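You operate a simulated robot arm through the tools that you are given. There is no shell and no other tool.

You run a simulated robot arm. Do the job below in one go: nothing can be reset, and whatever is moved stays where it is left.

## Task
Set up the nutrunner for program 1: 6 bar, 10 mm socket on.
Fine: open the air valve before setting the pressure, and leave it open; the program dial ends on 1; the other two sockets stay on their pegs.
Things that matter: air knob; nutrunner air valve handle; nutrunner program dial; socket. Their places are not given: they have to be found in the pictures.

The check looks at the end state, three seconds after you hand in, the way a careful person would. Anything else that was tipped, shoved, dropped, spilled or broken makes it a failure.

## Robot
A 7-joint arm with a fingered hand, fixed in place. Base frame: the origin is at the foot of the arm, x ahead of it, y to its left, z up. Lengths are in mm, angles in rad, forces in N, time in s.
Its first joint turns from -1.204 to 3.002 rad. Payload 5 kg.
Tool frame: the origin (TCP) lies between the finger pads and is the grasp point; the fingertips stand 32 mm ahead of it; z points along the fingers, y is the line along which they close. The gripper opens to 160 mm. The gripper's body begins 89 mm behind the TCP. The gripper is a hand of 3 fingers: y runs from the thumb to the fingers, the wrist lies at [0, 0, -252] in the tool frame, and closing takes about 1.5 s.
Orientation is that of the tool frame in the base frame, as a unit quaternion [x, y, z, w]. With the fingers straight down and closing along the base's y, the tool's x points along the base's -x, its y along +y and its z along -z.

## Interface
- The arm moves only by the tool move_arm. Its arguments are lists of equal length, an entry for each row: "slide": the shift along the tool's x, y, z in mm, a list of three; "dr": the turn, a rotation vector about the tool's x, y, z in degrees, a list of three. In form: {"slide": [[dx, dy, dz], ...], "dr": [[rx, ry, rz], ...]}. A call has 1 to 20 rows; each row shifts and turns the commanded pose from where the row before left it, along the tool's axes as they then stand. "grip" is the opening in per cent of the stroke, from 0 (shut) to 100 (fully open), set as the call begins (left out, the last holds). Each row takes 0.2 s and may step no farther than 50 mm and 0.15 rad from the row before; otherwise, or with a gripper value out of range, the whole call is refused. A pose out of reach is approached as far as the arm can. The call stops where the force on the tool passes 70 N (or 10 N more than at its start, if that is more) or the arm is blocked; 0.2 s more then pass. Each finger travels about 108 mm/s and halts on what it meets, pressing with about 32 N; the grip force reading is that of the motor and also rises with nothing between the fingers. The clock runs only during rows and for 0.2 s after the last one: add rows that do not move to give the fingers time. It gives the time, the measured TCP pose, the force on the tool (base axes), the opening and the grip force at its end, in the units of the frame above (readings bear some noise), with the torque about the TCP (base axes, N m) and any sound that the robot's microphone picked up.
- Cameras (640 x 400 px; columns grow to the right, rows downward): "scene" is fixed at [407, -505.3, 1483.2]; the picture's right is [-0.04, 1.00, 0.00], its down [-0.74, -0.03, -0.67] and it looks along [-0.67, -0.02, 0.75] (base axes); focal length 214 px, centre (320, 200). "wrist" rides on the gripper at [65, -4, -116] in the tool frame; the picture's right is [0.06, 1.00, 0.00], its down [-0.87, 0.05, -0.49] and it looks along [-0.49, 0.03, 0.87] (tool axes); focal length 261 px, centre (320, 200).
- get_image(camera): a new picture of that camera. The clock stands still meanwhile.
- move_column(by): slides the trunk up (or, below 0, down) by that many mm; the arm rides with it, the base frame stays. It gives what a move gives, with no picture.
- curl_fingers(finger1, finger2, thumb_bend): sets how far each is bent, from 0 (flat) to 1 (curled in); at 0.3 the hand is open as for a grip, at 0.7 the pads meet at the TCP. One left out holds its place. A second passes; each finger stops where it meets its share of the squeeze, and holds until it gets a number again. A gripper value or a shape takes the hand back. It gives what a move gives, with no picture; readings hold the bend of each and the force on the fingers (four entries, about 0 where the hand has none), thumb and palm.
- set_grasp(shape): the hand has 3 fingers and takes this shape, open, in about a second: jaw (thumb against the fingers, like two jaws); tri (thumb and two fingers); tip (a fingertip pinch); poke (one finger out to press); point (the index stretched); flat (the hand flat); cup (the hand cupped); fist (a fist). The gripper value then closes the fingers along that shape, each until it touches; the sizes above hold for jaw. It gives what a move gives, with no picture.
- probe_pixels(camera, pixels): for up to 12 pixels [column, row] of the newest picture of that camera ("zoom" is the newest enlarged one), the place [x, y, z] in the base frame of the surface seen there, good to about 3 mm, but the place of the scene camera against the robot may be out by one fixed shift of up to 25 mm in any direction. The clock stands still meanwhile.
- enlarge(camera, box): a new picture of the part [left, top, right, bottom] of that camera's present view, enlarged. The clock stands still meanwhile.
- job_done(): hands the job in; it is judged then, once.

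Open the gripper and draw the arm clear of the work before you hand the job in, unless the task says otherwise.

The tools are called after "Emit:" by a JSON object that holds its "method" and its "body". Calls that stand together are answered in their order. move_arm: Moves the arm, as the interface text tells. Its arguments: {"type":"object","properties":{"slide":{"type":"array","items":{"type":"array","items":{"type":"number"}}},"dr":{"type":"array","items":{"type":"array","items":{"type":"number"}}},"grip":{"type":"number"}},"required":["slide","dr"]} The other tools are called the same way: move_column (by) slides the trunk up or down; set_grasp (shape) gives the hand a shape; curl_fingers (finger1, finger2, thumb_bend) moves the fingers one by one; get_image (camera) takes a picture; probe_pixels (camera, pixels) gives the place of the surface under pixels of a picture; enlarge (camera, box) takes an enlarged picture of a part of a camera's view; job_done () hands the job in.

At the start:

```text
time_s: 0.0
position: [654.9, -227.3, 1405.0]
tcp_rot: [0.001, 1.0, 0.0, -0.001]
wrist_force: [0.8, 0.0, 1.6]
wrist_torque: [0.02, 0.0, -0.02]
gripper_width: 159.8
finger_force: 0.0
shape: jaw
bend: [0.3, 0.3, 0.3]
finger forces: [0.0, 0.0, 0.0, 0.0, 0.1, 0.0]
trunk travel left (down, up): [-825.0, 115.0]
```

scene: 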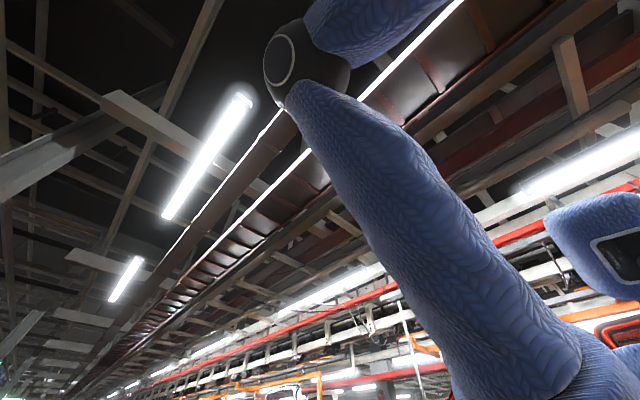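
wrist: 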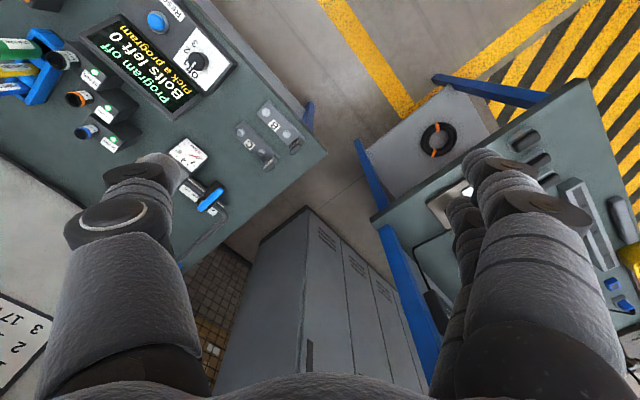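

The scene camera looks at the ceiling; the wrist picture shows the nutrunner bench at the upper left (dial at (195,60), gauge at (188,155), blue valve handle at (210,198)). I enlarge that part for detail.

Emit:
{"method": "enlarge", "body": {"camera": "wrist", "box": [0, 0, 330, 206]}}

Emit:
{"method": "enlarge", "body": {"camera": "wrist", "box": [330, 80, 640, 380]}}

```text
1.94 times, centred on (165, 103) of wrist
```

zoom: 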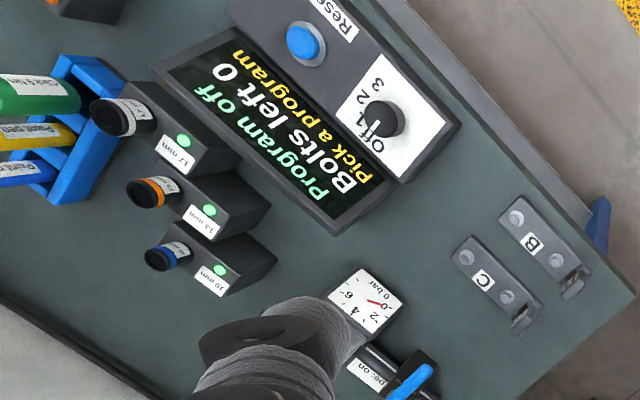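

```text
1.33 times, centred on (485, 230) of wrist
```

zoom: 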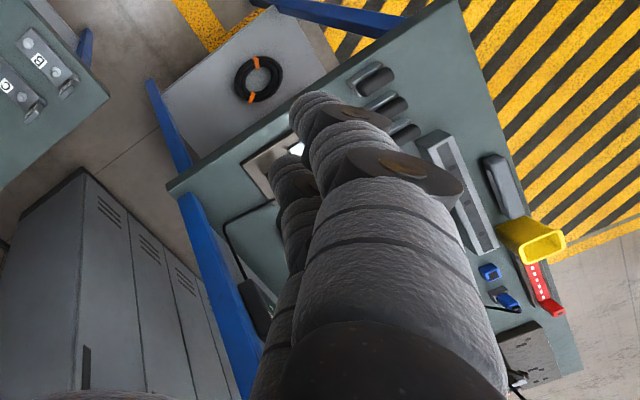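

The bench with the nutrunner is at the picture's upper left. I probe key points in a fresh enlarged view to get their places.

Emit:
{"method": "enlarge", "body": {"camera": "wrist", "box": [0, 0, 330, 206]}}

Emit:
{"method": "probe_pixels", "body": {"camera": "zoom", "pixels": [[387, 118], [170, 255], [153, 188], [120, 115], [370, 305], [410, 378], [250, 265], [440, 220], [50, 240], [303, 43], [30, 95], [620, 290]]}}

Emit:
{"method": "get_image", "body": {"camera": "wrist"}}

Emit:
{"method": "probe_pixels", "body": {"camera": "wrist", "pixels": [[210, 198], [220, 190], [200, 208], [188, 155], [195, 185], [180, 265], [20, 330], [60, 215], [270, 120], [30, 60], [460, 100], [440, 137]]}}

```text
1.94 times, centred on (165, 103) of wrist
```

zoom: 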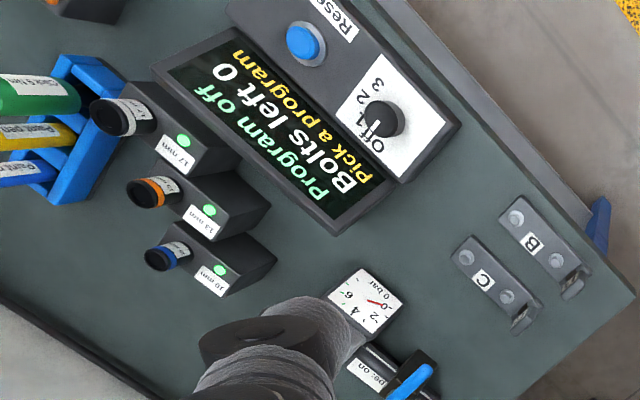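

```text
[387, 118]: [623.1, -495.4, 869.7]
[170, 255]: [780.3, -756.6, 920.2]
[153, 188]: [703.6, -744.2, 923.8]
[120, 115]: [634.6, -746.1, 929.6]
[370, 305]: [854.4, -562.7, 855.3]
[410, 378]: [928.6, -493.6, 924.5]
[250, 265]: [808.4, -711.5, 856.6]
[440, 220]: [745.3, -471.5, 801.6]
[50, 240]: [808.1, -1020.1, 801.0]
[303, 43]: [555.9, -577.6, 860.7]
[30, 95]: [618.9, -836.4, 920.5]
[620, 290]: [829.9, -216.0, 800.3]
```

```text
taken
```

wrist: 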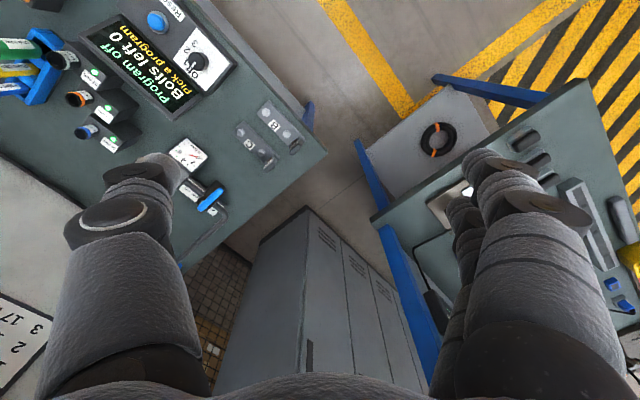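

```text
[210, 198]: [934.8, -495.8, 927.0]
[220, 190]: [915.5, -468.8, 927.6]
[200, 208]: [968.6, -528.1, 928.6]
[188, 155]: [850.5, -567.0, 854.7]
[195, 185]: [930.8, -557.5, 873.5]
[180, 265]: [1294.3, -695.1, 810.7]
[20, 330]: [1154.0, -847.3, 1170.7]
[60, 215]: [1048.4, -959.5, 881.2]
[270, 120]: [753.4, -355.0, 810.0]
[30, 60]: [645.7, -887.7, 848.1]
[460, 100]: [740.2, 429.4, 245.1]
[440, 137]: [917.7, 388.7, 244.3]
```

The bench top is at z≈801, dial near (623,-495,870), valve handle near (935,-496,927), sockets near x 635–780, y -750. The nutrunner itself is hidden behind the fingers, so I shift over the bench for a better look.

Emit:
{"method": "move_arm", "body": {"slide": [[0, -40, 0], [0, -40, 0], [0, -40, 0], [0, -40, 0], [0, -40, 0], [0, 0, 0]], "dr": [[0, 0, 0], [0, 0, 0], [0, 0, 0], [0, 0, 0], [0, 0, 0], [0, 0, 0]]}}

Emit:
{"method": "get_image", "body": {"camera": "wrist"}}

Emit:
{"method": "get_image", "body": {"camera": "scene"}}

```text
time_s: 1.4
position: [653.7, -432.9, 1407.6]
tcp_rot: [0.0, 1.0, -0.001, 0.0]
wrist_force: [0.4, -0.3, 0.3]
wrist_torque: [-0.03, -0.01, 0.02]
gripper_width: 159.9
finger_force: 0.0
shape: jaw
bend: [0.3, 0.3, 0.3]
finger forces: [0.0, 0.0, 0.1, 0.1, 0.1, 0.1]
trunk travel left (down, up): [-825.0, 115.0]
```

```text
taken
```

wrist: 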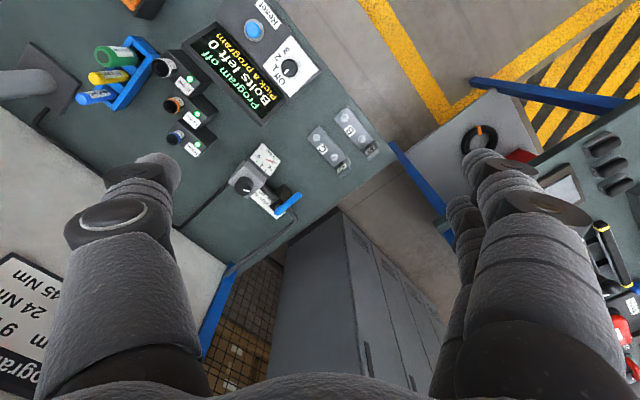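

```text
taken
```

scene: 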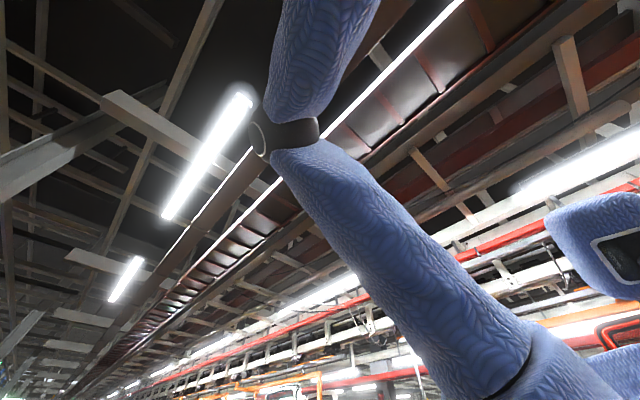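

More of the bench is visible: the grey cylinder at (25,85) is likely the nutrunner, a knob at (243,185), and a chart at the lower left. I enlarge the region and probe.

Emit:
{"method": "enlarge", "body": {"camera": "wrist", "box": [0, 0, 400, 250]}}

Emit:
{"method": "probe_pixels", "body": {"camera": "wrist", "pixels": [[175, 137], [174, 104], [165, 68], [243, 185], [290, 67], [267, 158], [285, 205], [278, 213], [298, 195], [254, 28], [30, 80], [60, 95]]}}

```text
1.60 times, centred on (200, 125) of wrist
```

zoom: 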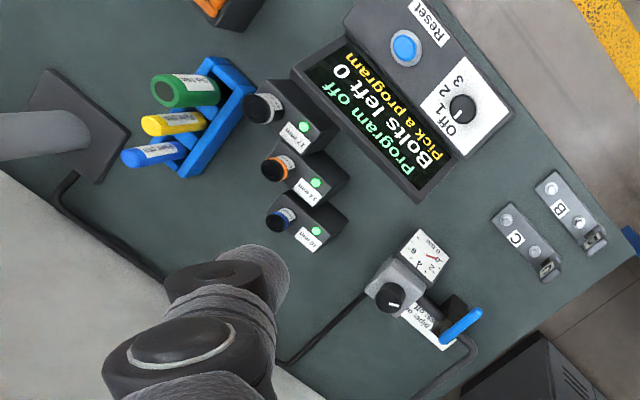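

```text
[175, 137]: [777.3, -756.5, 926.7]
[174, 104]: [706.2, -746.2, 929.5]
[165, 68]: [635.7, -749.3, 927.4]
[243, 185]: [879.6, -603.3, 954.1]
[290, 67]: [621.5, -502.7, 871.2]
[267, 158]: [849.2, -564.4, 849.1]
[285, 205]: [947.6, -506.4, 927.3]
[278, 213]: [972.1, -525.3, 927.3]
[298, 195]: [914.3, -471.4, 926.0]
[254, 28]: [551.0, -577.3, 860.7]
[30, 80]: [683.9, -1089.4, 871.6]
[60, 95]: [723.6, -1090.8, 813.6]
```

Knob is near (880,-603,954), handle around (945,-500,927). The nutrunner seems further left (y≈-1090), so I yaw the hand so that the camera looks toward -y/+x.

Emit:
{"method": "move_arm", "body": {"slide": [[0, 0, 0], [0, 0, 0], [0, 0, 0], [0, 0, 0], [0, 0, 0], [0, 0, 0], [0, 0, 0]], "dr": [[0, 0, 8.5], [0, 0, 8.5], [0, 0, 8.5], [0, 0, 8.5], [0, 0, 8.5], [0, 0, 8.5], [0, 0, 0]]}}

Emit:
{"method": "get_image", "body": {"camera": "wrist"}}

```text
time_s: 3.0
position: [656.4, -426.7, 1406.3]
tcp_rot: [0.431, 0.902, -0.001, 0.0]
wrist_force: [0.4, 0.9, -0.2]
wrist_torque: [0.0, -0.03, -0.01]
gripper_width: 159.7
finger_force: 0.1
shape: jaw
bend: [0.3, 0.3, 0.3]
finger forces: [0.0, 0.0, 0.1, 0.0, 0.1, 0.1]
trunk travel left (down, up): [-825.0, 115.0]
```

```text
taken
```

wrist: 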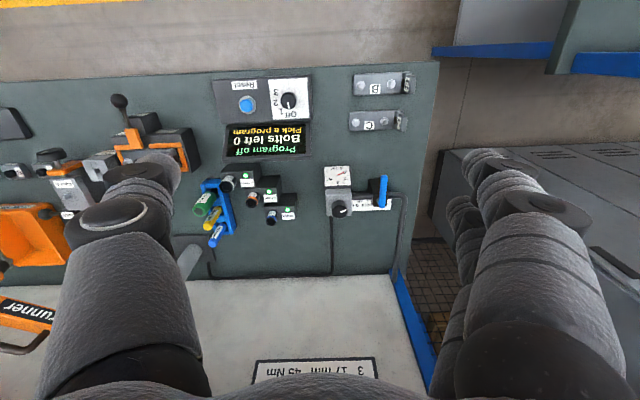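

Now the bench is square in view; at (25,310) is an orange label reading "...unner". I yaw a bit further and look left.

Emit:
{"method": "move_arm", "body": {"slide": [[0, -50, 0], [0, -50, 0], [0, -50, 0], [0, -50, 0], [0, -50, 0], [0, 0, 0]], "dr": [[0, 0, 0], [0, 0, 0], [0, 0, 0], [0, 0, 0], [0, 0, 0], [0, 0, 0]]}}

Emit:
{"method": "get_image", "body": {"camera": "wrist"}}

```text
time_s: 4.4
position: [461.9, -583.7, 1406.8]
tcp_rot: [0.431, 0.902, -0.001, 0.0]
wrist_force: [1.4, 0.3, -0.2]
wrist_torque: [-0.02, 0.01, -0.03]
gripper_width: 159.8
finger_force: 0.1
shape: jaw
bend: [0.3, 0.3, 0.3]
finger forces: [0.0, 0.0, 0.0, 0.0, 0.0, 0.0]
trunk travel left (down, up): [-825.0, 115.0]
```

```text
taken
```

wrist: 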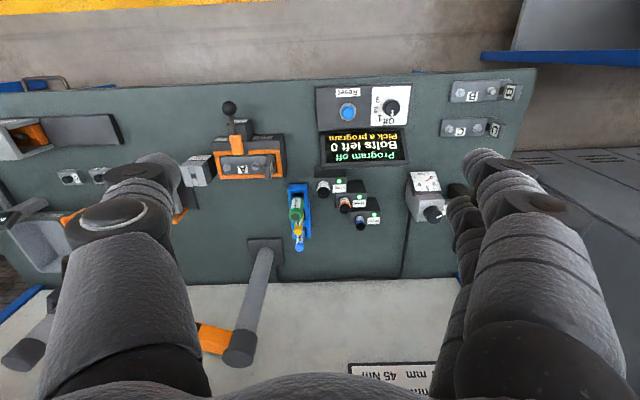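

The post at (265,280) carries something orange at (215,338) hidden behind the thumb. I'll make a fist to clear the view.

Emit:
{"method": "set_grasp", "body": {"shape": "fist"}}

Emit:
{"method": "get_image", "body": {"camera": "wrist"}}

```text
time_s: 5.3
position: [459.6, -583.4, 1407.7]
tcp_rot: [0.43, 0.903, 0.0, 0.0]
wrist_force: [0.1, -0.1, -0.3]
wrist_torque: [0.02, 0.0, 0.02]
gripper_width: 0.0
finger_force: 0.0
shape: fist
bend: [0.86, 0.87, 0.54]
finger forces: [0.0, 0.0, 0.0, 0.0, 0.0, 0.0]
trunk travel left (down, up): [-825.0, 115.0]
```

```text
taken
```

wrist: 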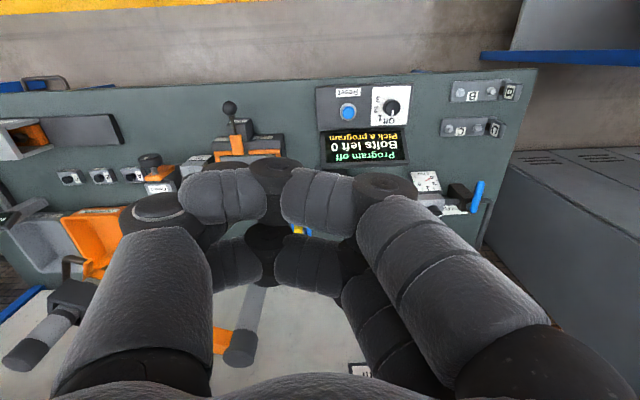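

The tool at lower left (60,320) is a pistol device; I return to jaw and yaw so the post and its surroundings fall between the fingers.

Emit:
{"method": "set_grasp", "body": {"shape": "jaw"}}

Emit:
{"method": "move_arm", "body": {"slide": [[0, 0, 0], [0, 0, 0], [0, 0, 0], [0, 0, 0], [0, 0, 0]], "dr": [[0, 0, 8.5], [0, 0, 8.5], [0, 0, 8.5], [0, 0, 5], [0, 0, 0]]}}

Emit:
{"method": "get_image", "body": {"camera": "wrist"}}

```text
time_s: 6.2
position: [460.4, -585.7, 1407.2]
tcp_rot: [0.43, 0.903, 0.0, -0.001]
wrist_force: [-0.1, 0.3, -0.8]
wrist_torque: [-0.01, -0.01, 0.01]
gripper_width: 159.7
finger_force: 0.1
shape: jaw
bend: [0.3, 0.3, 0.3]
finger forces: [0.0, 0.1, 0.1, 0.0, 0.0, 0.0]
trunk travel left (down, up): [-825.0, 115.0]
```

```text
time_s: 7.4
position: [459.6, -584.2, 1408.1]
tcp_rot: [0.653, 0.758, 0.0, 0.0]
wrist_force: [0.1, -0.2, 0.2]
wrist_torque: [0.03, -0.01, -0.01]
gripper_width: 160.1
finger_force: 0.1
shape: jaw
bend: [0.3, 0.3, 0.3]
finger forces: [0.0, 0.1, 0.1, 0.0, 0.0, 0.0]
trunk travel left (down, up): [-825.0, 115.0]
```

```text
taken
```

wrist: 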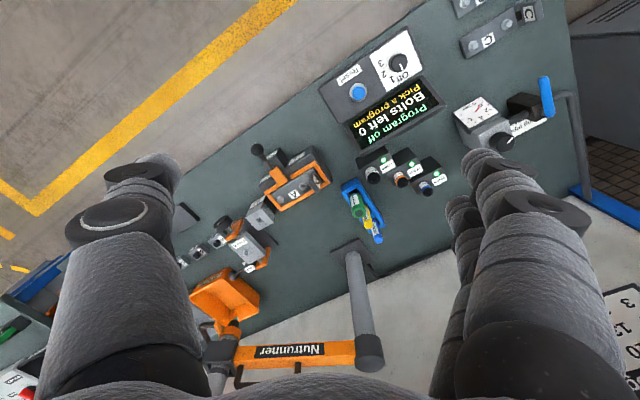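

The Nutrunner arm runs from the post (370,345) to the tool at (215,350). I enlarge and probe these.

Emit:
{"method": "enlarge", "body": {"camera": "wrist", "box": [160, 150, 400, 400]}}

Emit:
{"method": "probe_pixels", "body": {"camera": "wrist", "pixels": [[372, 362], [365, 280], [300, 350], [225, 350], [215, 370], [228, 325], [215, 385], [350, 245], [245, 265], [225, 295], [300, 185], [248, 245]]}}

```text
1.60 times, centred on (280, 275) of wrist
```

zoom: 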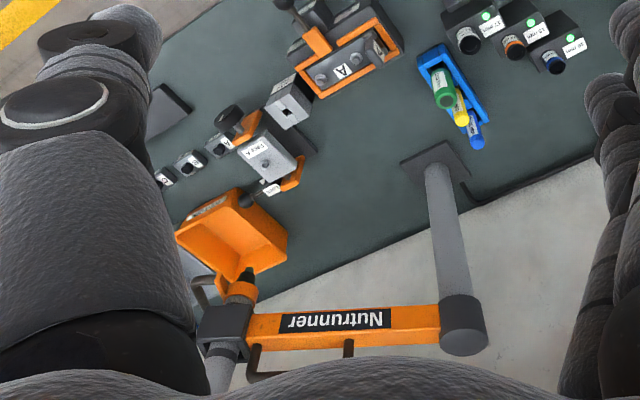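

```text
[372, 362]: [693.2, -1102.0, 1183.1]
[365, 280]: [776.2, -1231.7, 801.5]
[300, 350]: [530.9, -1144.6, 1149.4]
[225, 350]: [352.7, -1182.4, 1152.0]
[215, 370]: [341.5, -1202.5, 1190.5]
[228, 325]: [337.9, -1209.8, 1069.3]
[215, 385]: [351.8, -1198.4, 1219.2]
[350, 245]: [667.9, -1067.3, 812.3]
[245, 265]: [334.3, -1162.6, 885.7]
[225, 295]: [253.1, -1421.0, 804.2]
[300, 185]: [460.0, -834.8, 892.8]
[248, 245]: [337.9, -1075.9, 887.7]
```

The post is at (693,-1102) and the tool body hangs at about (343,-1205), anvil near z 1050. I lower the trunk by 250 to look at the sockets and fittings from closer, then yaw back.

Emit:
{"method": "move_column", "body": {"by": -250}}

Emit:
{"method": "move_arm", "body": {"slide": [[0, 30, 0], [0, 30, 0], [0, 30, 0], [0, 20, 0], [0, 0, 0]], "dr": [[0, 0, -8.5], [0, 0, -8.5], [0, 0, -8.5], [0, 0, -5], [0, 0, 0]]}}

Emit:
{"method": "get_image", "body": {"camera": "wrist"}}

```text
time_s: 10.0
position: [461.3, -585.2, 1157.3]
tcp_rot: [0.653, 0.757, 0.0, 0.001]
wrist_force: [-0.2, 0.3, -0.2]
wrist_torque: [-0.01, -0.02, -0.02]
gripper_width: 159.9
finger_force: 0.1
shape: jaw
bend: [0.3, 0.3, 0.3]
finger forces: [0.1, 0.0, 0.0, 0.0, 0.0, 0.0]
trunk travel left (down, up): [-575.0, 365.0]
```

```text
time_s: 11.2
position: [564.8, -549.4, 1157.4]
tcp_rot: [0.429, 0.903, 0.0, 0.0]
wrist_force: [-0.5, -0.8, 0.2]
wrist_torque: [-0.01, 0.0, 0.01]
gripper_width: 160.0
finger_force: 0.0
shape: jaw
bend: [0.3, 0.3, 0.3]
finger forces: [0.0, 0.0, 0.0, 0.0, 0.0, 0.0]
trunk travel left (down, up): [-575.0, 365.0]
```

```text
taken
```

wrist: 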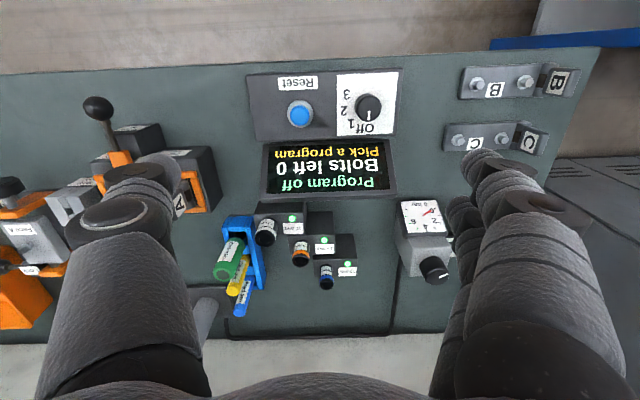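

Emit:
{"method": "enlarge", "body": {"camera": "wrist", "box": [210, 190, 370, 300]}}

Emit:
{"method": "enlarge", "body": {"camera": "wrist", "box": [240, 60, 420, 200]}}

Emit:
{"method": "enlarge", "body": {"camera": "wrist", "box": [370, 180, 490, 290]}}

```text
3.64 times, centred on (290, 245) of wrist
```

zoom: 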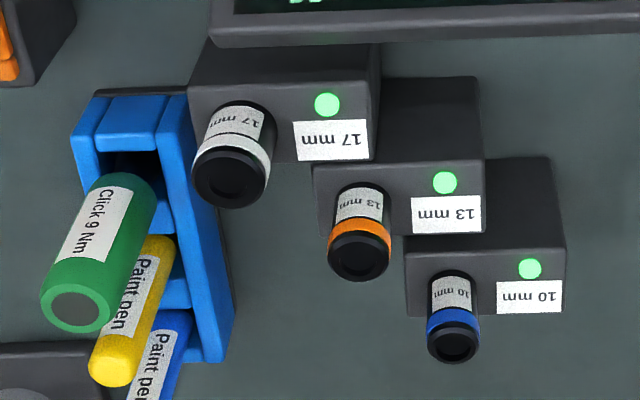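

```text
2.86 times, centred on (330, 130) of wrist
```

zoom: 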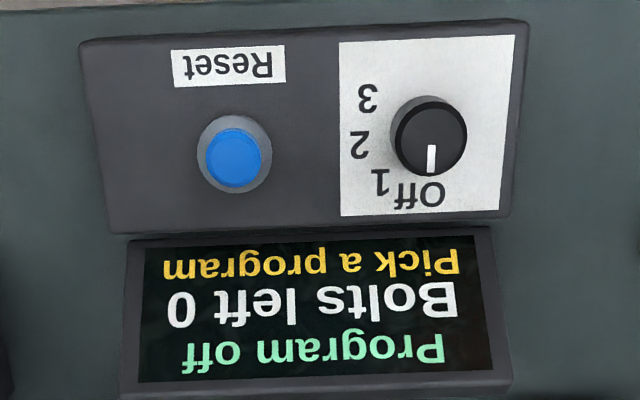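

```text
3.64 times, centred on (430, 235) of wrist
```

zoom: 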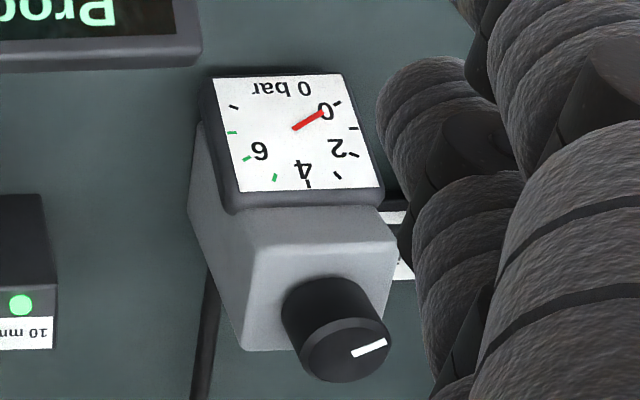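

The sockets stand upright on pegs (10 mm with blue band, zoom (455,330)); the dial goes Off→1 clockwise seen from above; the air knob is on top of the regulator with gauge reading 0. Next I shift right to see the valve handle and its label.

Emit:
{"method": "move_arm", "body": {"slide": [[0, 50, 0], [0, 50, 0], [0, 50, 0], [0, 50, 0], [0, 0, 0]], "dr": [[0, 0, 0], [0, 0, 0], [0, 0, 0], [0, 0, 0], [0, 0, 0]]}}

Emit:
{"method": "get_image", "body": {"camera": "wrist"}}

Emit:
{"method": "enlarge", "body": {"camera": "wrist", "box": [220, 170, 420, 300]}}

```text
time_s: 12.4
position: [719.1, -421.7, 1157.7]
tcp_rot: [0.43, 0.903, 0.001, 0.001]
wrist_force: [0.7, -0.1, -0.2]
wrist_torque: [0.0, -0.02, 0.01]
gripper_width: 159.5
finger_force: 0.0
shape: jaw
bend: [0.3, 0.3, 0.3]
finger forces: [0.0, 0.0, 0.0, 0.1, 0.0, 0.0]
trunk travel left (down, up): [-575.0, 365.0]
```

```text
taken
```

wrist: 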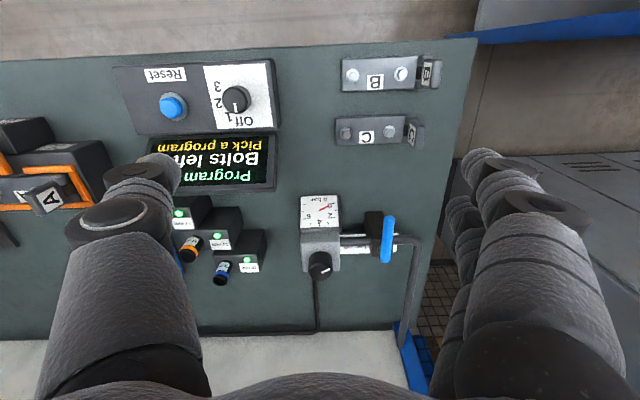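

```text
3.08 times, centred on (320, 235) of wrist
```

zoom: 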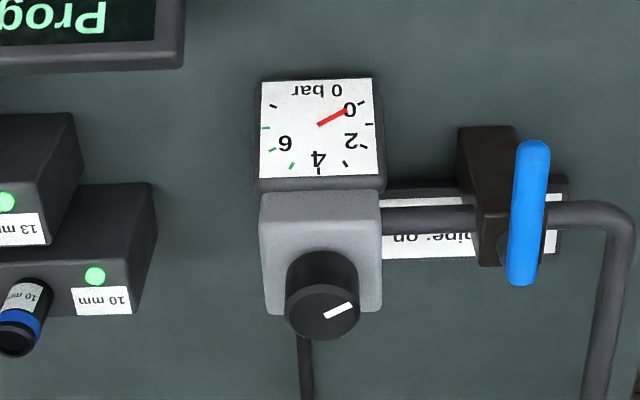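

The blue handle lies across the pipe ("along the pipe: on" label), knob pointer visible at zoom (340,310). I probe the handle, block, pipe and knob geometry.

Emit:
{"method": "probe_pixels", "body": {"camera": "zoom", "pixels": [[533, 148], [522, 278], [528, 215], [487, 150], [487, 235], [430, 220], [580, 215], [325, 312], [348, 305], [305, 300], [340, 200], [520, 130]]}}

Emit:
{"method": "enlarge", "body": {"camera": "wrist", "box": [340, 190, 430, 290]}}

Emit:
{"method": "probe_pixels", "body": {"camera": "wrist", "pixels": [[388, 221], [386, 258], [320, 272], [313, 262], [327, 265], [320, 258], [300, 235], [340, 235], [300, 270], [340, 270], [235, 98], [222, 278]]}}

```text
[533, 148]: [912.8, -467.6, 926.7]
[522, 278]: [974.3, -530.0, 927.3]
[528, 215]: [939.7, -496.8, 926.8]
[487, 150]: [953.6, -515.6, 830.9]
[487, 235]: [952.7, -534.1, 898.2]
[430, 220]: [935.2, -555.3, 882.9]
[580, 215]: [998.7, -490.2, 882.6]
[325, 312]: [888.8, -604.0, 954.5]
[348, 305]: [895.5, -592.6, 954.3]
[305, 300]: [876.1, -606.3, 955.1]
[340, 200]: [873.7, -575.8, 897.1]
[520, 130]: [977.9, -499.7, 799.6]
```

```text
4.00 times, centred on (385, 240) of wrist
```

zoom: 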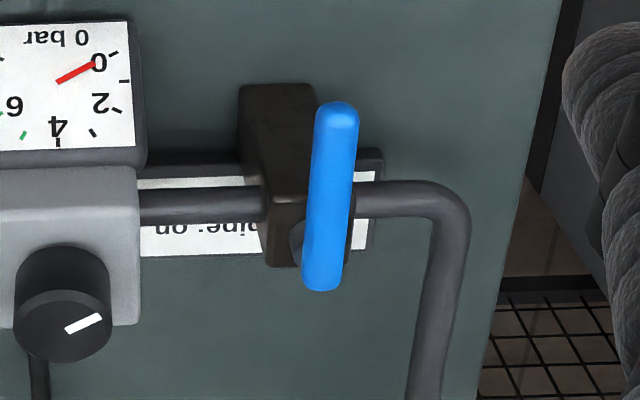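

```text
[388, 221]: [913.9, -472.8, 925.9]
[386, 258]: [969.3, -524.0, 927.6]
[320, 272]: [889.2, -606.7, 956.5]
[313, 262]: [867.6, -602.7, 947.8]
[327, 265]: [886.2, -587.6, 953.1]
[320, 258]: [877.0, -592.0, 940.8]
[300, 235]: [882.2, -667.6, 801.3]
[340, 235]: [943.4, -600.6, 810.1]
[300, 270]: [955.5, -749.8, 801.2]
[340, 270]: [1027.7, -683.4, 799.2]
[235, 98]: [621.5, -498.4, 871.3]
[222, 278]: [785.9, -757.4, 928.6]
```

The bench axes are at 45° in the base frame (u=(0.71,0.71) to the picture's right, v=(0.71,-0.71) away). I square the tool to the bench and test how far the arm reaches tool-down toward the air knob at (883,-602).

Emit:
{"method": "move_arm", "body": {"slide": [[0, 0, 0], [-40, 0, 0], [-40, 0, 0], [-40, 0, 0], [-40, 0, 0], [-40, 0, 0], [-40, 0, 0], [0, 0, 0], [0, 0, 0]], "dr": [[0, 0, -6], [0, 0, 0], [0, 0, 0], [0, 0, 0], [0, 0, 0], [0, 0, 0], [0, 0, 0], [0, 0, 0], [0, 0, 0]]}}

Emit:
{"method": "get_image", "body": {"camera": "wrist"}}

```text
time_s: 14.4
position: [891.1, -591.2, 1154.4]
tcp_rot: [0.383, 0.924, 0.001, 0.002]
wrist_force: [0.6, 0.2, 0.0]
wrist_torque: [0.03, 0.02, 0.01]
gripper_width: 159.8
finger_force: 0.1
shape: jaw
bend: [0.3, 0.3, 0.3]
finger forces: [0.1, 0.0, 0.0, 0.0, 0.0, 0.0]
trunk travel left (down, up): [-575.0, 365.0]
```

```text
taken
```

wrist: 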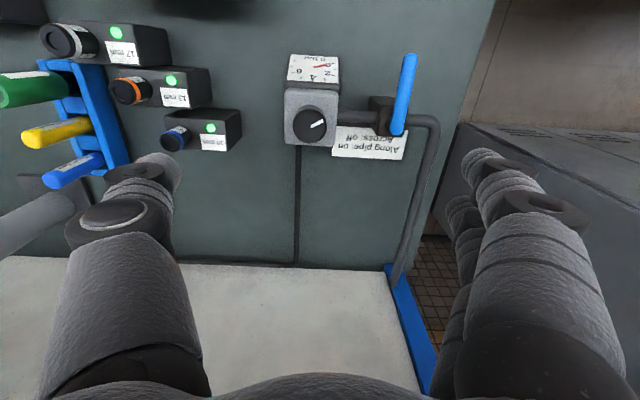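

Tool-down reaches radius 1069 with the trunk lowered, so the trunk does the height. Label reads "Along pipe: on / Across: off". I zoom and probe the valve from this viewpoint.

Emit:
{"method": "enlarge", "body": {"camera": "wrist", "box": [270, 40, 450, 170]}}

Emit:
{"method": "probe_pixels", "body": {"camera": "zoom", "pixels": [[497, 60], [455, 335], [475, 200], [450, 310], [430, 320], [400, 310], [395, 210], [150, 310], [175, 290], [110, 310], [150, 270], [300, 280]]}}

```text
3.08 times, centred on (360, 105) of wrist
```

zoom: 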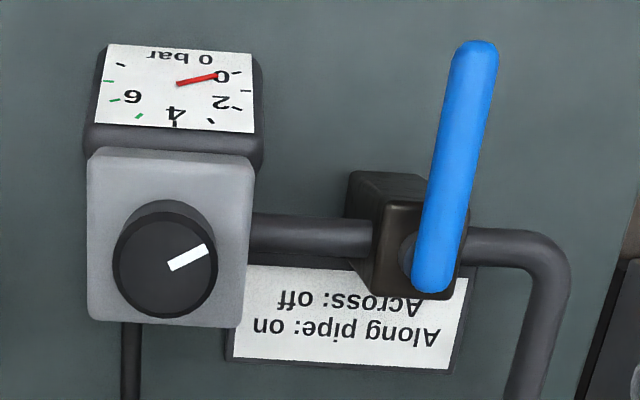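

```text
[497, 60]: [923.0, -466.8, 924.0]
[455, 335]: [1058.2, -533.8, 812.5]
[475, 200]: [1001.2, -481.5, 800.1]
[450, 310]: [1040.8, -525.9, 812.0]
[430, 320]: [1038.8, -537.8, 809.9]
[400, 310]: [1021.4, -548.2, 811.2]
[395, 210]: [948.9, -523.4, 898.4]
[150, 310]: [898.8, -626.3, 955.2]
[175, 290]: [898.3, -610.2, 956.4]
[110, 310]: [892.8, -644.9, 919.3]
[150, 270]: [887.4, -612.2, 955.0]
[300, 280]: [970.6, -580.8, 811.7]
```

I probe the knob disc and handle centreline more precisely.

Emit:
{"method": "probe_pixels", "body": {"camera": "zoom", "pixels": [[165, 265], [120, 265], [212, 265], [165, 222], [165, 310], [475, 50], [434, 285], [455, 170], [430, 255], [408, 245], [395, 200], [455, 225]]}}

```text
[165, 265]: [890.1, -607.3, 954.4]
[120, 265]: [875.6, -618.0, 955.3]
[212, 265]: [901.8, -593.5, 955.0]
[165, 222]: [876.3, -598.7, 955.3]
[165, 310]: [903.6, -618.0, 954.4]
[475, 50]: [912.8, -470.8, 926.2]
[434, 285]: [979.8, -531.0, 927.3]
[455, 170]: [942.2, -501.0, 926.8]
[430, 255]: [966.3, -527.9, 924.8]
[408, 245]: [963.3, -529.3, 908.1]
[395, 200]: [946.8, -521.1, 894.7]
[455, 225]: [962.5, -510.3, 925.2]
```

Knob top centre ≈ (889,-607,955), ⌀≈38; lever pivot ≈ (966,-525), lever running from there toward the operator to (911,-469), top z 927. I'll straddle the lever with half-open jaws about 48 mm from its pivot: first move above (932,-491).

Emit:
{"method": "move_arm", "body": {"slide": [[20, 40, 0], [21.7, 40, 0], [0, 19.7, 0], [0, 0, 0], [0, 0, 0], [0, 0, 0]], "dr": [[0, 0, 0], [0, 0, 0], [0, 0, 0], [0, 0, 0], [0, 0, 0], [0, 0, 0]], "grip": 35}}

Emit:
{"method": "move_column", "body": {"by": -110}}

Emit:
{"method": "get_image", "body": {"camera": "wrist"}}

```text
time_s: 15.8
position: [899.8, -490.9, 1137.5]
tcp_rot: [0.382, 0.924, 0.002, 0.003]
wrist_force: [-0.2, 0.5, 0.3]
wrist_torque: [0.01, -0.03, -0.03]
gripper_width: 56.8
finger_force: 0.0
shape: jaw
bend: [0.73, 0.73, 0.7]
finger forces: [0.0, 0.1, 0.0, 0.1, 0.0, 0.1]
out of reach, approached as far as the arm can: row 1, 2, 3
trunk travel left (down, up): [-575.0, 365.0]
```

```text
time_s: 17.2
position: [898.3, -491.9, 1027.8]
tcp_rot: [0.382, 0.924, 0.001, 0.003]
wrist_force: [-0.4, 0.4, 0.1]
wrist_torque: [0.04, 0.0, -0.02]
gripper_width: 56.4
finger_force: 0.0
shape: jaw
bend: [0.73, 0.73, 0.7]
finger forces: [0.0, 0.0, 0.1, 0.0, 0.0, 0.0]
trunk travel left (down, up): [-465.0, 475.0]
```

```text
taken
```

wrist: 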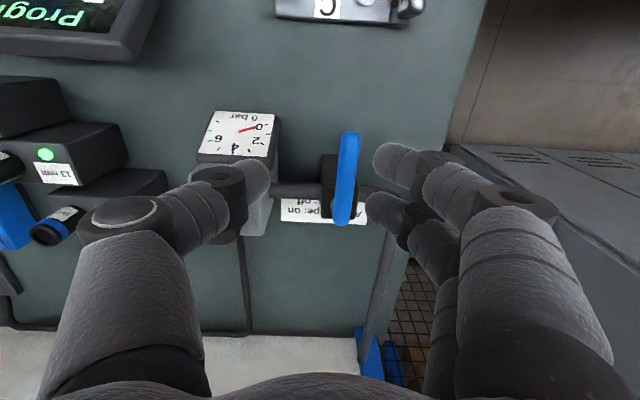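

The pose (932,-491) was just out of reach at this arm height. I lower with the arm itself (wrist closer to shoulder height) while raising the trunk is kept for later, and see whether it then reaches.

Emit:
{"method": "move_arm", "body": {"slide": [[0, 0, 20], [0, 0, 20], [0, 0, 0], [0, 0, 0]], "dr": [[0, 0, 0], [0, 0, 0], [0, 0, 0], [0, 0, 0]]}}

```text
time_s: 18.2
position: [899.2, -492.4, 986.7]
tcp_rot: [0.383, 0.924, 0.002, 0.003]
wrist_force: [0.1, -0.4, -0.4]
wrist_torque: [0.0, 0.03, 0.01]
gripper_width: 56.5
finger_force: 0.1
shape: jaw
bend: [0.73, 0.73, 0.7]
finger forces: [0.0, 0.0, 0.1, 0.1, 0.1, 0.0]
trunk travel left (down, up): [-465.0, 475.0]
```

No longer flagged; now I try the lateral shift to (932,-491) with the fingertips still at z≈955, above the lever.

Emit:
{"method": "move_arm", "body": {"slide": [[-12, 12, 0], [-12, 12, 0], [0, 0, 0], [0, 0, 0]], "dr": [[0, 0, 0], [0, 0, 0], [0, 0, 0], [0, 0, 0]]}}

Emit:
{"method": "get_image", "body": {"camera": "wrist"}}

```text
time_s: 19.2
position: [926.8, -492.6, 982.8]
tcp_rot: [0.382, 0.924, 0.004, 0.006]
wrist_force: [0.4, -0.2, 0.2]
wrist_torque: [-0.01, -0.02, 0.02]
gripper_width: 56.5
finger_force: 0.0
shape: jaw
bend: [0.73, 0.73, 0.7]
finger forces: [0.0, 0.0, 0.0, 0.0, 0.1, 0.1]
out of reach, approached as far as the arm can: row 2
trunk travel left (down, up): [-465.0, 475.0]
```

```text
taken
```

wrist: 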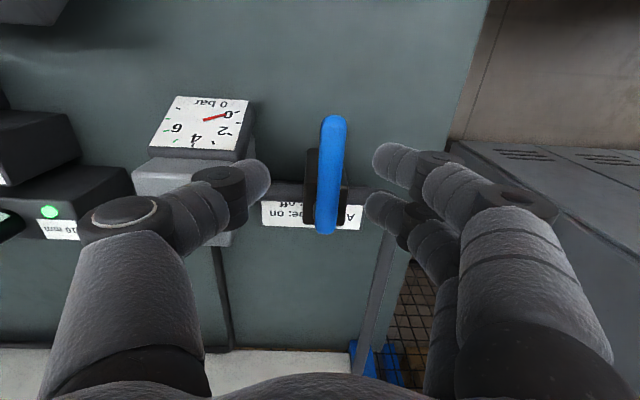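

Lowering the arm relative to the trunk increases reach, so I raise the trunk 200 and then bring the arm down over the lever at (932,-491).

Emit:
{"method": "move_column", "body": {"by": 200}}

Emit:
{"method": "move_arm", "body": {"slide": [[0, 0, 40], [0, 0, 40], [0, 0, 40], [0, 0, 40], [0, 0, 30], [0, 0, 0], [0, 0, 0]], "dr": [[0, 0, 0], [0, 0, 0], [0, 0, 0], [0, 0, 0], [0, 0, 0], [0, 0, 0], [0, 0, 0]]}}

Emit:
{"method": "get_image", "body": {"camera": "wrist"}}

```text
time_s: 21.4
position: [927.7, -493.9, 1183.1]
tcp_rot: [0.382, 0.924, 0.003, 0.005]
wrist_force: [0.2, 0.0, -1.2]
wrist_torque: [0.0, -0.04, -0.01]
gripper_width: 56.4
finger_force: 0.1
shape: jaw
bend: [0.73, 0.73, 0.7]
finger forces: [0.0, 0.0, 0.0, 0.0, 0.0, 0.0]
trunk travel left (down, up): [-665.0, 275.0]
```

```text
time_s: 23.0
position: [929.6, -492.3, 993.5]
tcp_rot: [0.383, 0.924, 0.004, 0.005]
wrist_force: [0.2, 0.0, 0.4]
wrist_torque: [-0.06, 0.0, 0.01]
gripper_width: 56.4
finger_force: 0.0
shape: jaw
bend: [0.73, 0.73, 0.7]
finger forces: [0.0, 0.1, 0.1, 0.1, 0.1, 0.0]
trunk travel left (down, up): [-665.0, 275.0]
```

```text
taken
```

wrist: 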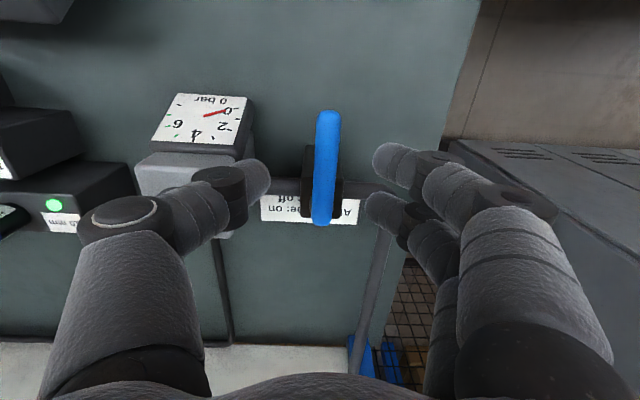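

The lever (325,165) lies centred between thumb (262,180) and fingers (380,155)/(372,205). I descend 57 mm to straddle it (tips at about z 904).

Emit:
{"method": "move_arm", "body": {"slide": [[0, 0, 20], [0, 0, 20], [0, 0, 17], [0, 0, 0]], "dr": [[0, 0, 0], [0, 0, 0], [0, 0, 0], [0, 0, 0]]}}

Emit:
{"method": "get_image", "body": {"camera": "wrist"}}

```text
time_s: 24.0
position: [929.6, -491.7, 935.6]
tcp_rot: [0.383, 0.924, 0.004, 0.005]
wrist_force: [-0.7, 0.1, 1.3]
wrist_torque: [0.0, 0.02, 0.03]
gripper_width: 56.6
finger_force: 0.1
shape: jaw
bend: [0.73, 0.73, 0.7]
finger forces: [0.0, 0.0, 0.0, 0.0, 0.0, 0.0]
trunk travel left (down, up): [-665.0, 275.0]
```

```text
taken
```

wrist: 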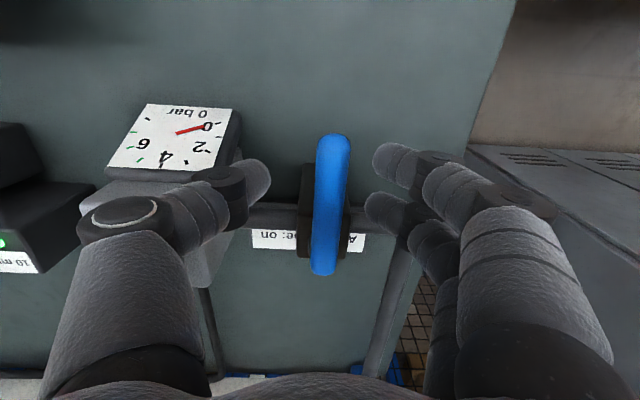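

The lever is between the jaws with nothing touched. I narrow the opening to about 25 mm, then swing about the pivot in small steps toward the regulator side and watch the force.

Emit:
{"method": "move_arm", "body": {"slide": [[0, 2, 0], [0, 0, 0], [0, 0, 0]], "dr": [[0, 0, 0], [0, 0, 0], [0, 0, 0]], "grip": 16}}

Emit:
{"method": "move_arm", "body": {"slide": [[-0.5, -6.8, 0], [-0.5, -6.8, 0], [0, 0, 0]], "dr": [[0, 0, -8], [0, 0, -8], [0, 0, 0]]}}

Emit:
{"method": "get_image", "body": {"camera": "wrist"}}

```text
time_s: 24.8
position: [931.3, -492.1, 936.9]
tcp_rot: [0.383, 0.924, 0.003, 0.005]
wrist_force: [0.5, -0.6, -0.2]
wrist_torque: [-0.04, -0.02, 0.02]
gripper_width: 26.1
finger_force: 0.1
shape: jaw
bend: [0.73, 0.73, 0.7]
finger forces: [0.1, 0.1, 0.0, 0.0, 0.1, 0.0]
trunk travel left (down, up): [-665.0, 275.0]
```

```text
time_s: 25.6
position: [924.0, -500.6, 936.6]
tcp_rot: [0.249, 0.968, 0.004, 0.005]
wrist_force: [19.2, 5.2, 8.0]
wrist_torque: [0.34, -0.47, -0.51]
gripper_width: 30.4
finger_force: 0.2
shape: jaw
bend: [0.71, 0.72, 0.7]
finger forces: [11.9, 5.0, 0.0, 0.0, 0.0, 0.0]
trunk travel left (down, up): [-665.0, 275.0]
```

```text
taken
```

wrist: 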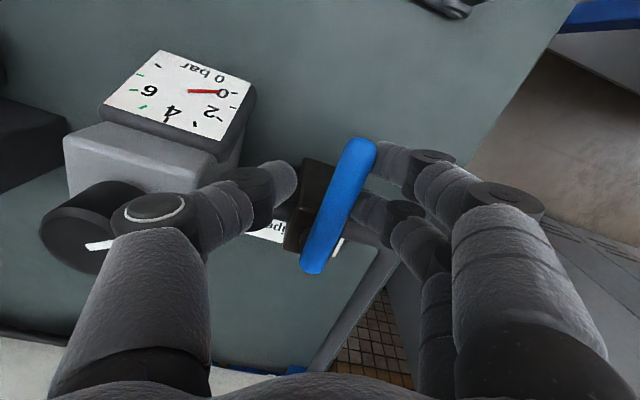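

The lever stays put and pushes back with ~19 N, so that direction is its stop. I reverse and swing the other way (toward +u).

Emit:
{"method": "move_arm", "body": {"slide": [[-0.5, 6.8, 0], [-0.5, 6.8, 0], [0, 0, 0]], "dr": [[0, 0, 8], [0, 0, 8], [0, 0, 0]]}}

Emit:
{"method": "move_arm", "body": {"slide": [[-0.5, 6.8, 0], [-0.5, 6.8, 0], [0, 0, 0]], "dr": [[0, 0, 8], [0, 0, 8], [0, 0, 0]]}}

Emit:
{"method": "get_image", "body": {"camera": "wrist"}}

```text
time_s: 26.4
position: [930.4, -493.3, 936.1]
tcp_rot: [0.383, 0.924, 0.004, 0.004]
wrist_force: [-0.4, 0.3, -0.2]
wrist_torque: [0.02, 0.0, -0.01]
gripper_width: 26.0
finger_force: 0.0
shape: jaw
bend: [0.72, 0.72, 0.7]
finger forces: [0.2, 0.1, 0.0, 0.1, 0.1, 0.0]
trunk travel left (down, up): [-665.0, 275.0]
```

```text
time_s: 27.2
position: [940.2, -485.2, 937.1]
tcp_rot: [0.509, 0.861, 0.006, 0.006]
wrist_force: [-0.1, -0.8, -0.7]
wrist_torque: [0.0, -0.05, 0.02]
gripper_width: 26.1
finger_force: 0.0
shape: jaw
bend: [0.72, 0.72, 0.7]
finger forces: [0.1, 0.0, 0.0, 0.0, 0.6, 0.1]
trunk travel left (down, up): [-665.0, 275.0]
```

```text
taken
```

wrist: 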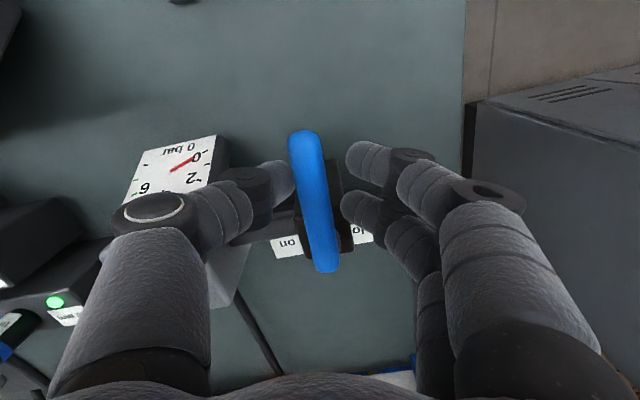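

Contact with the thumb is just starting (0.6 N) and no stop so far. I continue the swing.

Emit:
{"method": "move_arm", "body": {"slide": [[-0.5, 6.8, 0], [-0.5, 6.8, 0], [0, 0, 0]], "dr": [[0, 0, 8], [0, 0, 8], [0, 0, 0]]}}

Emit:
{"method": "get_image", "body": {"camera": "wrist"}}

```text
time_s: 28.0
position: [941.0, -481.9, 940.3]
tcp_rot: [0.623, 0.783, 0.006, 0.005]
wrist_force: [-0.4, 0.4, -0.7]
wrist_torque: [0.03, 0.02, 0.05]
gripper_width: 25.7
finger_force: 0.1
shape: jaw
bend: [0.72, 0.72, 0.7]
finger forces: [0.1, 0.7, 0.0, 0.0, 0.8, 0.0]
out of reach, approached as far as the arm can: row 1, 2
trunk travel left (down, up): [-665.0, 275.0]
```

```text
taken
```

wrist: 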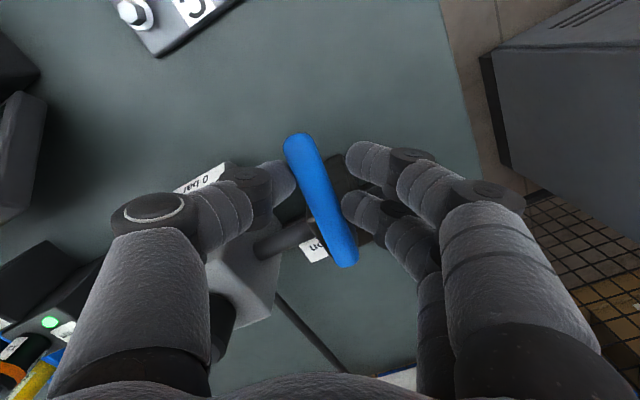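

The pose went out of reach tool-down; the lever has turned only ~15°. I tilt the tool outward (about its x) by 25° in place to gain reach, keeping the lever between thumb and fingers.

Emit:
{"method": "move_arm", "body": {"slide": [[0, 0, 0], [0, 0, 0], [0, 0, 0], [0, 0, 0]], "dr": [[-8.4, 0, 0], [-8.4, 0, 0], [-8.4, 0, 0], [0, 0, 0]]}}

Emit:
{"method": "get_image", "body": {"camera": "wrist"}}

```text
time_s: 29.0
position: [943.7, -480.3, 942.2]
tcp_rot: [0.607, 0.763, 0.175, 0.139]
wrist_force: [0.6, 0.7, 0.0]
wrist_torque: [-0.03, 0.03, -0.02]
gripper_width: 25.8
finger_force: 0.0
shape: jaw
bend: [0.72, 0.72, 0.7]
finger forces: [0.0, 0.0, 0.1, 0.0, 0.3, 0.0]
trunk travel left (down, up): [-665.0, 275.0]
```

```text
taken
```

wrist: 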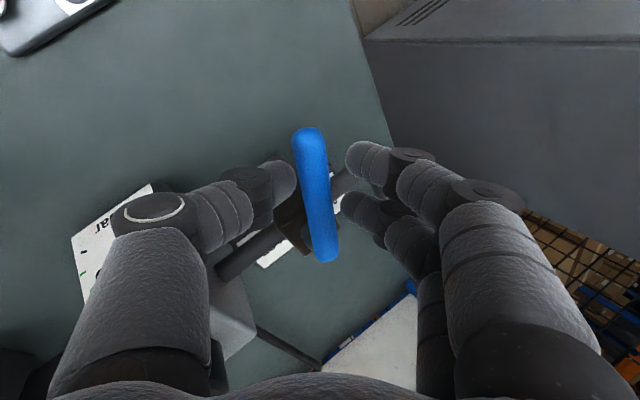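

Tilted cleanly (tool z ≈ (0.42,0.10,-0.90)) with the lever still between the jaws. I continue the swing about the vertical through the pivot in 8° steps.

Emit:
{"method": "move_arm", "body": {"slide": [[1.2, 6.2, 3], [1.2, 6.2, 3], [1.2, 6.2, 3], [0, 0, 0]], "dr": [[0, -3.49, 7.2], [0, -3.49, 7.2], [0, -3.49, 7.2], [0, 0, 0]]}}

Emit:
{"method": "get_image", "body": {"camera": "wrist"}}

```text
time_s: 30.0
position: [962.7, -476.8, 941.4]
tcp_rot: [0.752, 0.619, 0.144, 0.173]
wrist_force: [-0.6, 0.2, 0.1]
wrist_torque: [0.01, 0.02, 0.0]
gripper_width: 26.0
finger_force: 0.0
shape: jaw
bend: [0.72, 0.72, 0.7]
finger forces: [0.1, 0.1, 0.1, 0.0, 0.3, 0.1]
trunk travel left (down, up): [-665.0, 275.0]
```

```text
taken
```

wrist: 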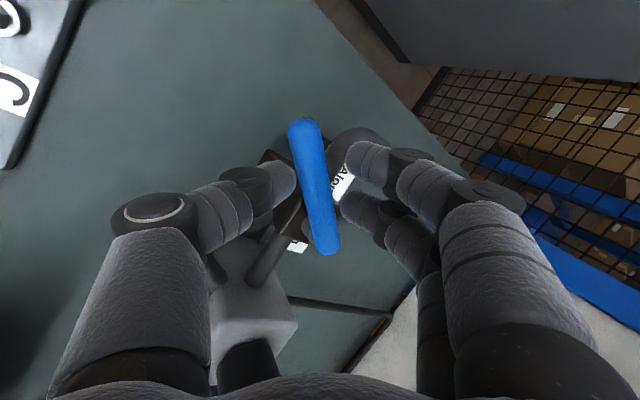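

The lever follows with almost no force. I continue.

Emit:
{"method": "move_arm", "body": {"slide": [[1.2, 6.2, 3], [1.2, 6.2, 3], [1.2, 6.2, 3], [0, 0, 0]], "dr": [[0, -3.49, 7.2], [0, -3.49, 7.2], [0, -3.49, 7.2], [0, 0, 0]]}}

Emit:
{"method": "get_image", "body": {"camera": "wrist"}}

```text
time_s: 31.0
position: [983.2, -480.7, 940.7]
tcp_rot: [0.865, 0.449, 0.104, 0.198]
wrist_force: [-1.0, 0.5, 0.0]
wrist_torque: [0.04, 0.03, -0.01]
gripper_width: 26.3
finger_force: 0.1
shape: jaw
bend: [0.72, 0.72, 0.7]
finger forces: [0.0, 0.1, 0.1, 0.1, 0.4, 0.0]
trunk travel left (down, up): [-665.0, 275.0]
```

```text
taken
```

wrist: 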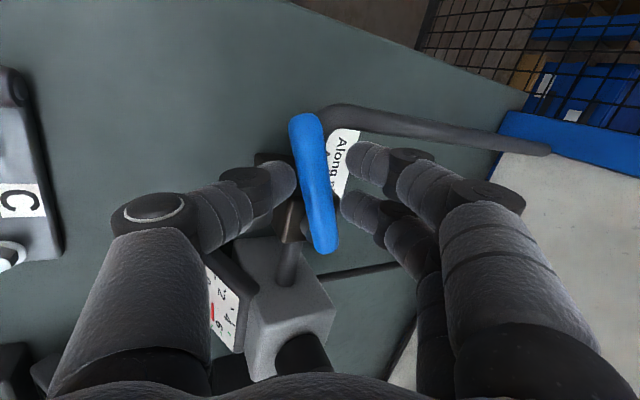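

Lever now at about 70° azimuth (pipe is at 45°). Continue 24° more and watch for the stop.

Emit:
{"method": "move_arm", "body": {"slide": [[1.2, 6.2, 3], [1.2, 6.2, 3], [1.2, 6.2, 3], [0, 0, 0]], "dr": [[0, -3.49, 7.2], [0, -3.49, 7.2], [0, -3.49, 7.2], [0, 0, 0]]}}

Emit:
{"method": "get_image", "body": {"camera": "wrist"}}

```text
time_s: 32.0
position: [1004.1, -582.7, 1046.1]
tcp_rot: [0.937, 0.274, 0.057, 0.209]
wrist_force: [0.0, 0.1, 0.1]
wrist_torque: [0.0, 0.01, 0.02]
gripper_width: 25.8
finger_force: 0.1
shape: jaw
bend: [0.72, 0.72, 0.7]
finger forces: [0.0, 0.1, 0.1, 0.1, 0.0, 0.1]
out of reach, approached as far as the arm can: row 1, 2, 3
trunk travel left (down, up): [-665.0, 275.0]
```

```text
taken
```

wrist: 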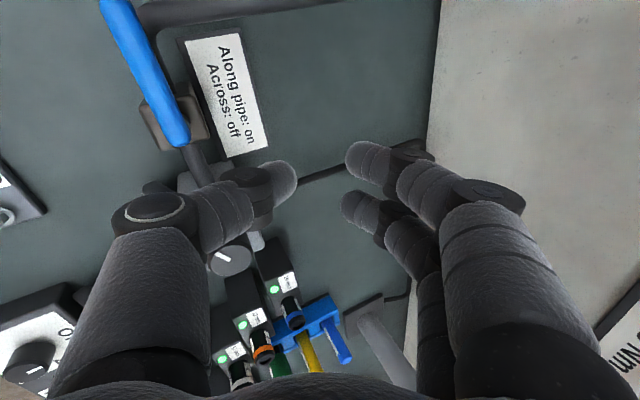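

The arm hit its reach limit and swung up/aside to (1004,-583,1046) without contact. I look closely at the lever's present angle.

Emit:
{"method": "enlarge", "body": {"camera": "wrist", "box": [80, 0, 300, 180]}}

Emit:
{"method": "probe_pixels", "body": {"camera": "wrist", "pixels": [[115, 8], [180, 138], [148, 75], [165, 110], [215, 20], [200, 170], [240, 252], [225, 262]]}}

```text
2.22 times, centred on (190, 90) of wrist
```

zoom: 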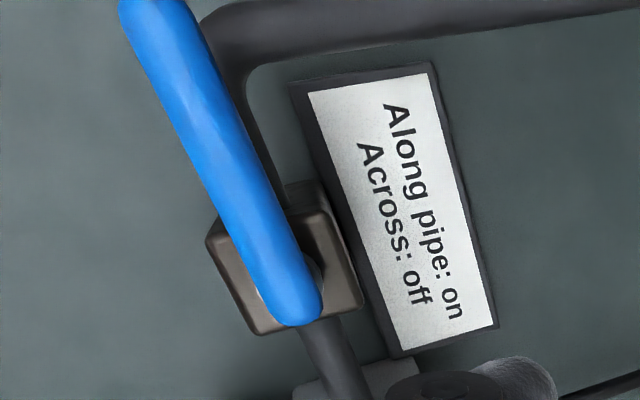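

```text
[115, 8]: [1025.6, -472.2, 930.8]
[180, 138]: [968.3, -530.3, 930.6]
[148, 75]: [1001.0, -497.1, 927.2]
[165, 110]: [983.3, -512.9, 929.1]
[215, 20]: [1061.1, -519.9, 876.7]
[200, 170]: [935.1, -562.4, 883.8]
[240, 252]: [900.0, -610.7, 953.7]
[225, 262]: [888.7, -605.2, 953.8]
```

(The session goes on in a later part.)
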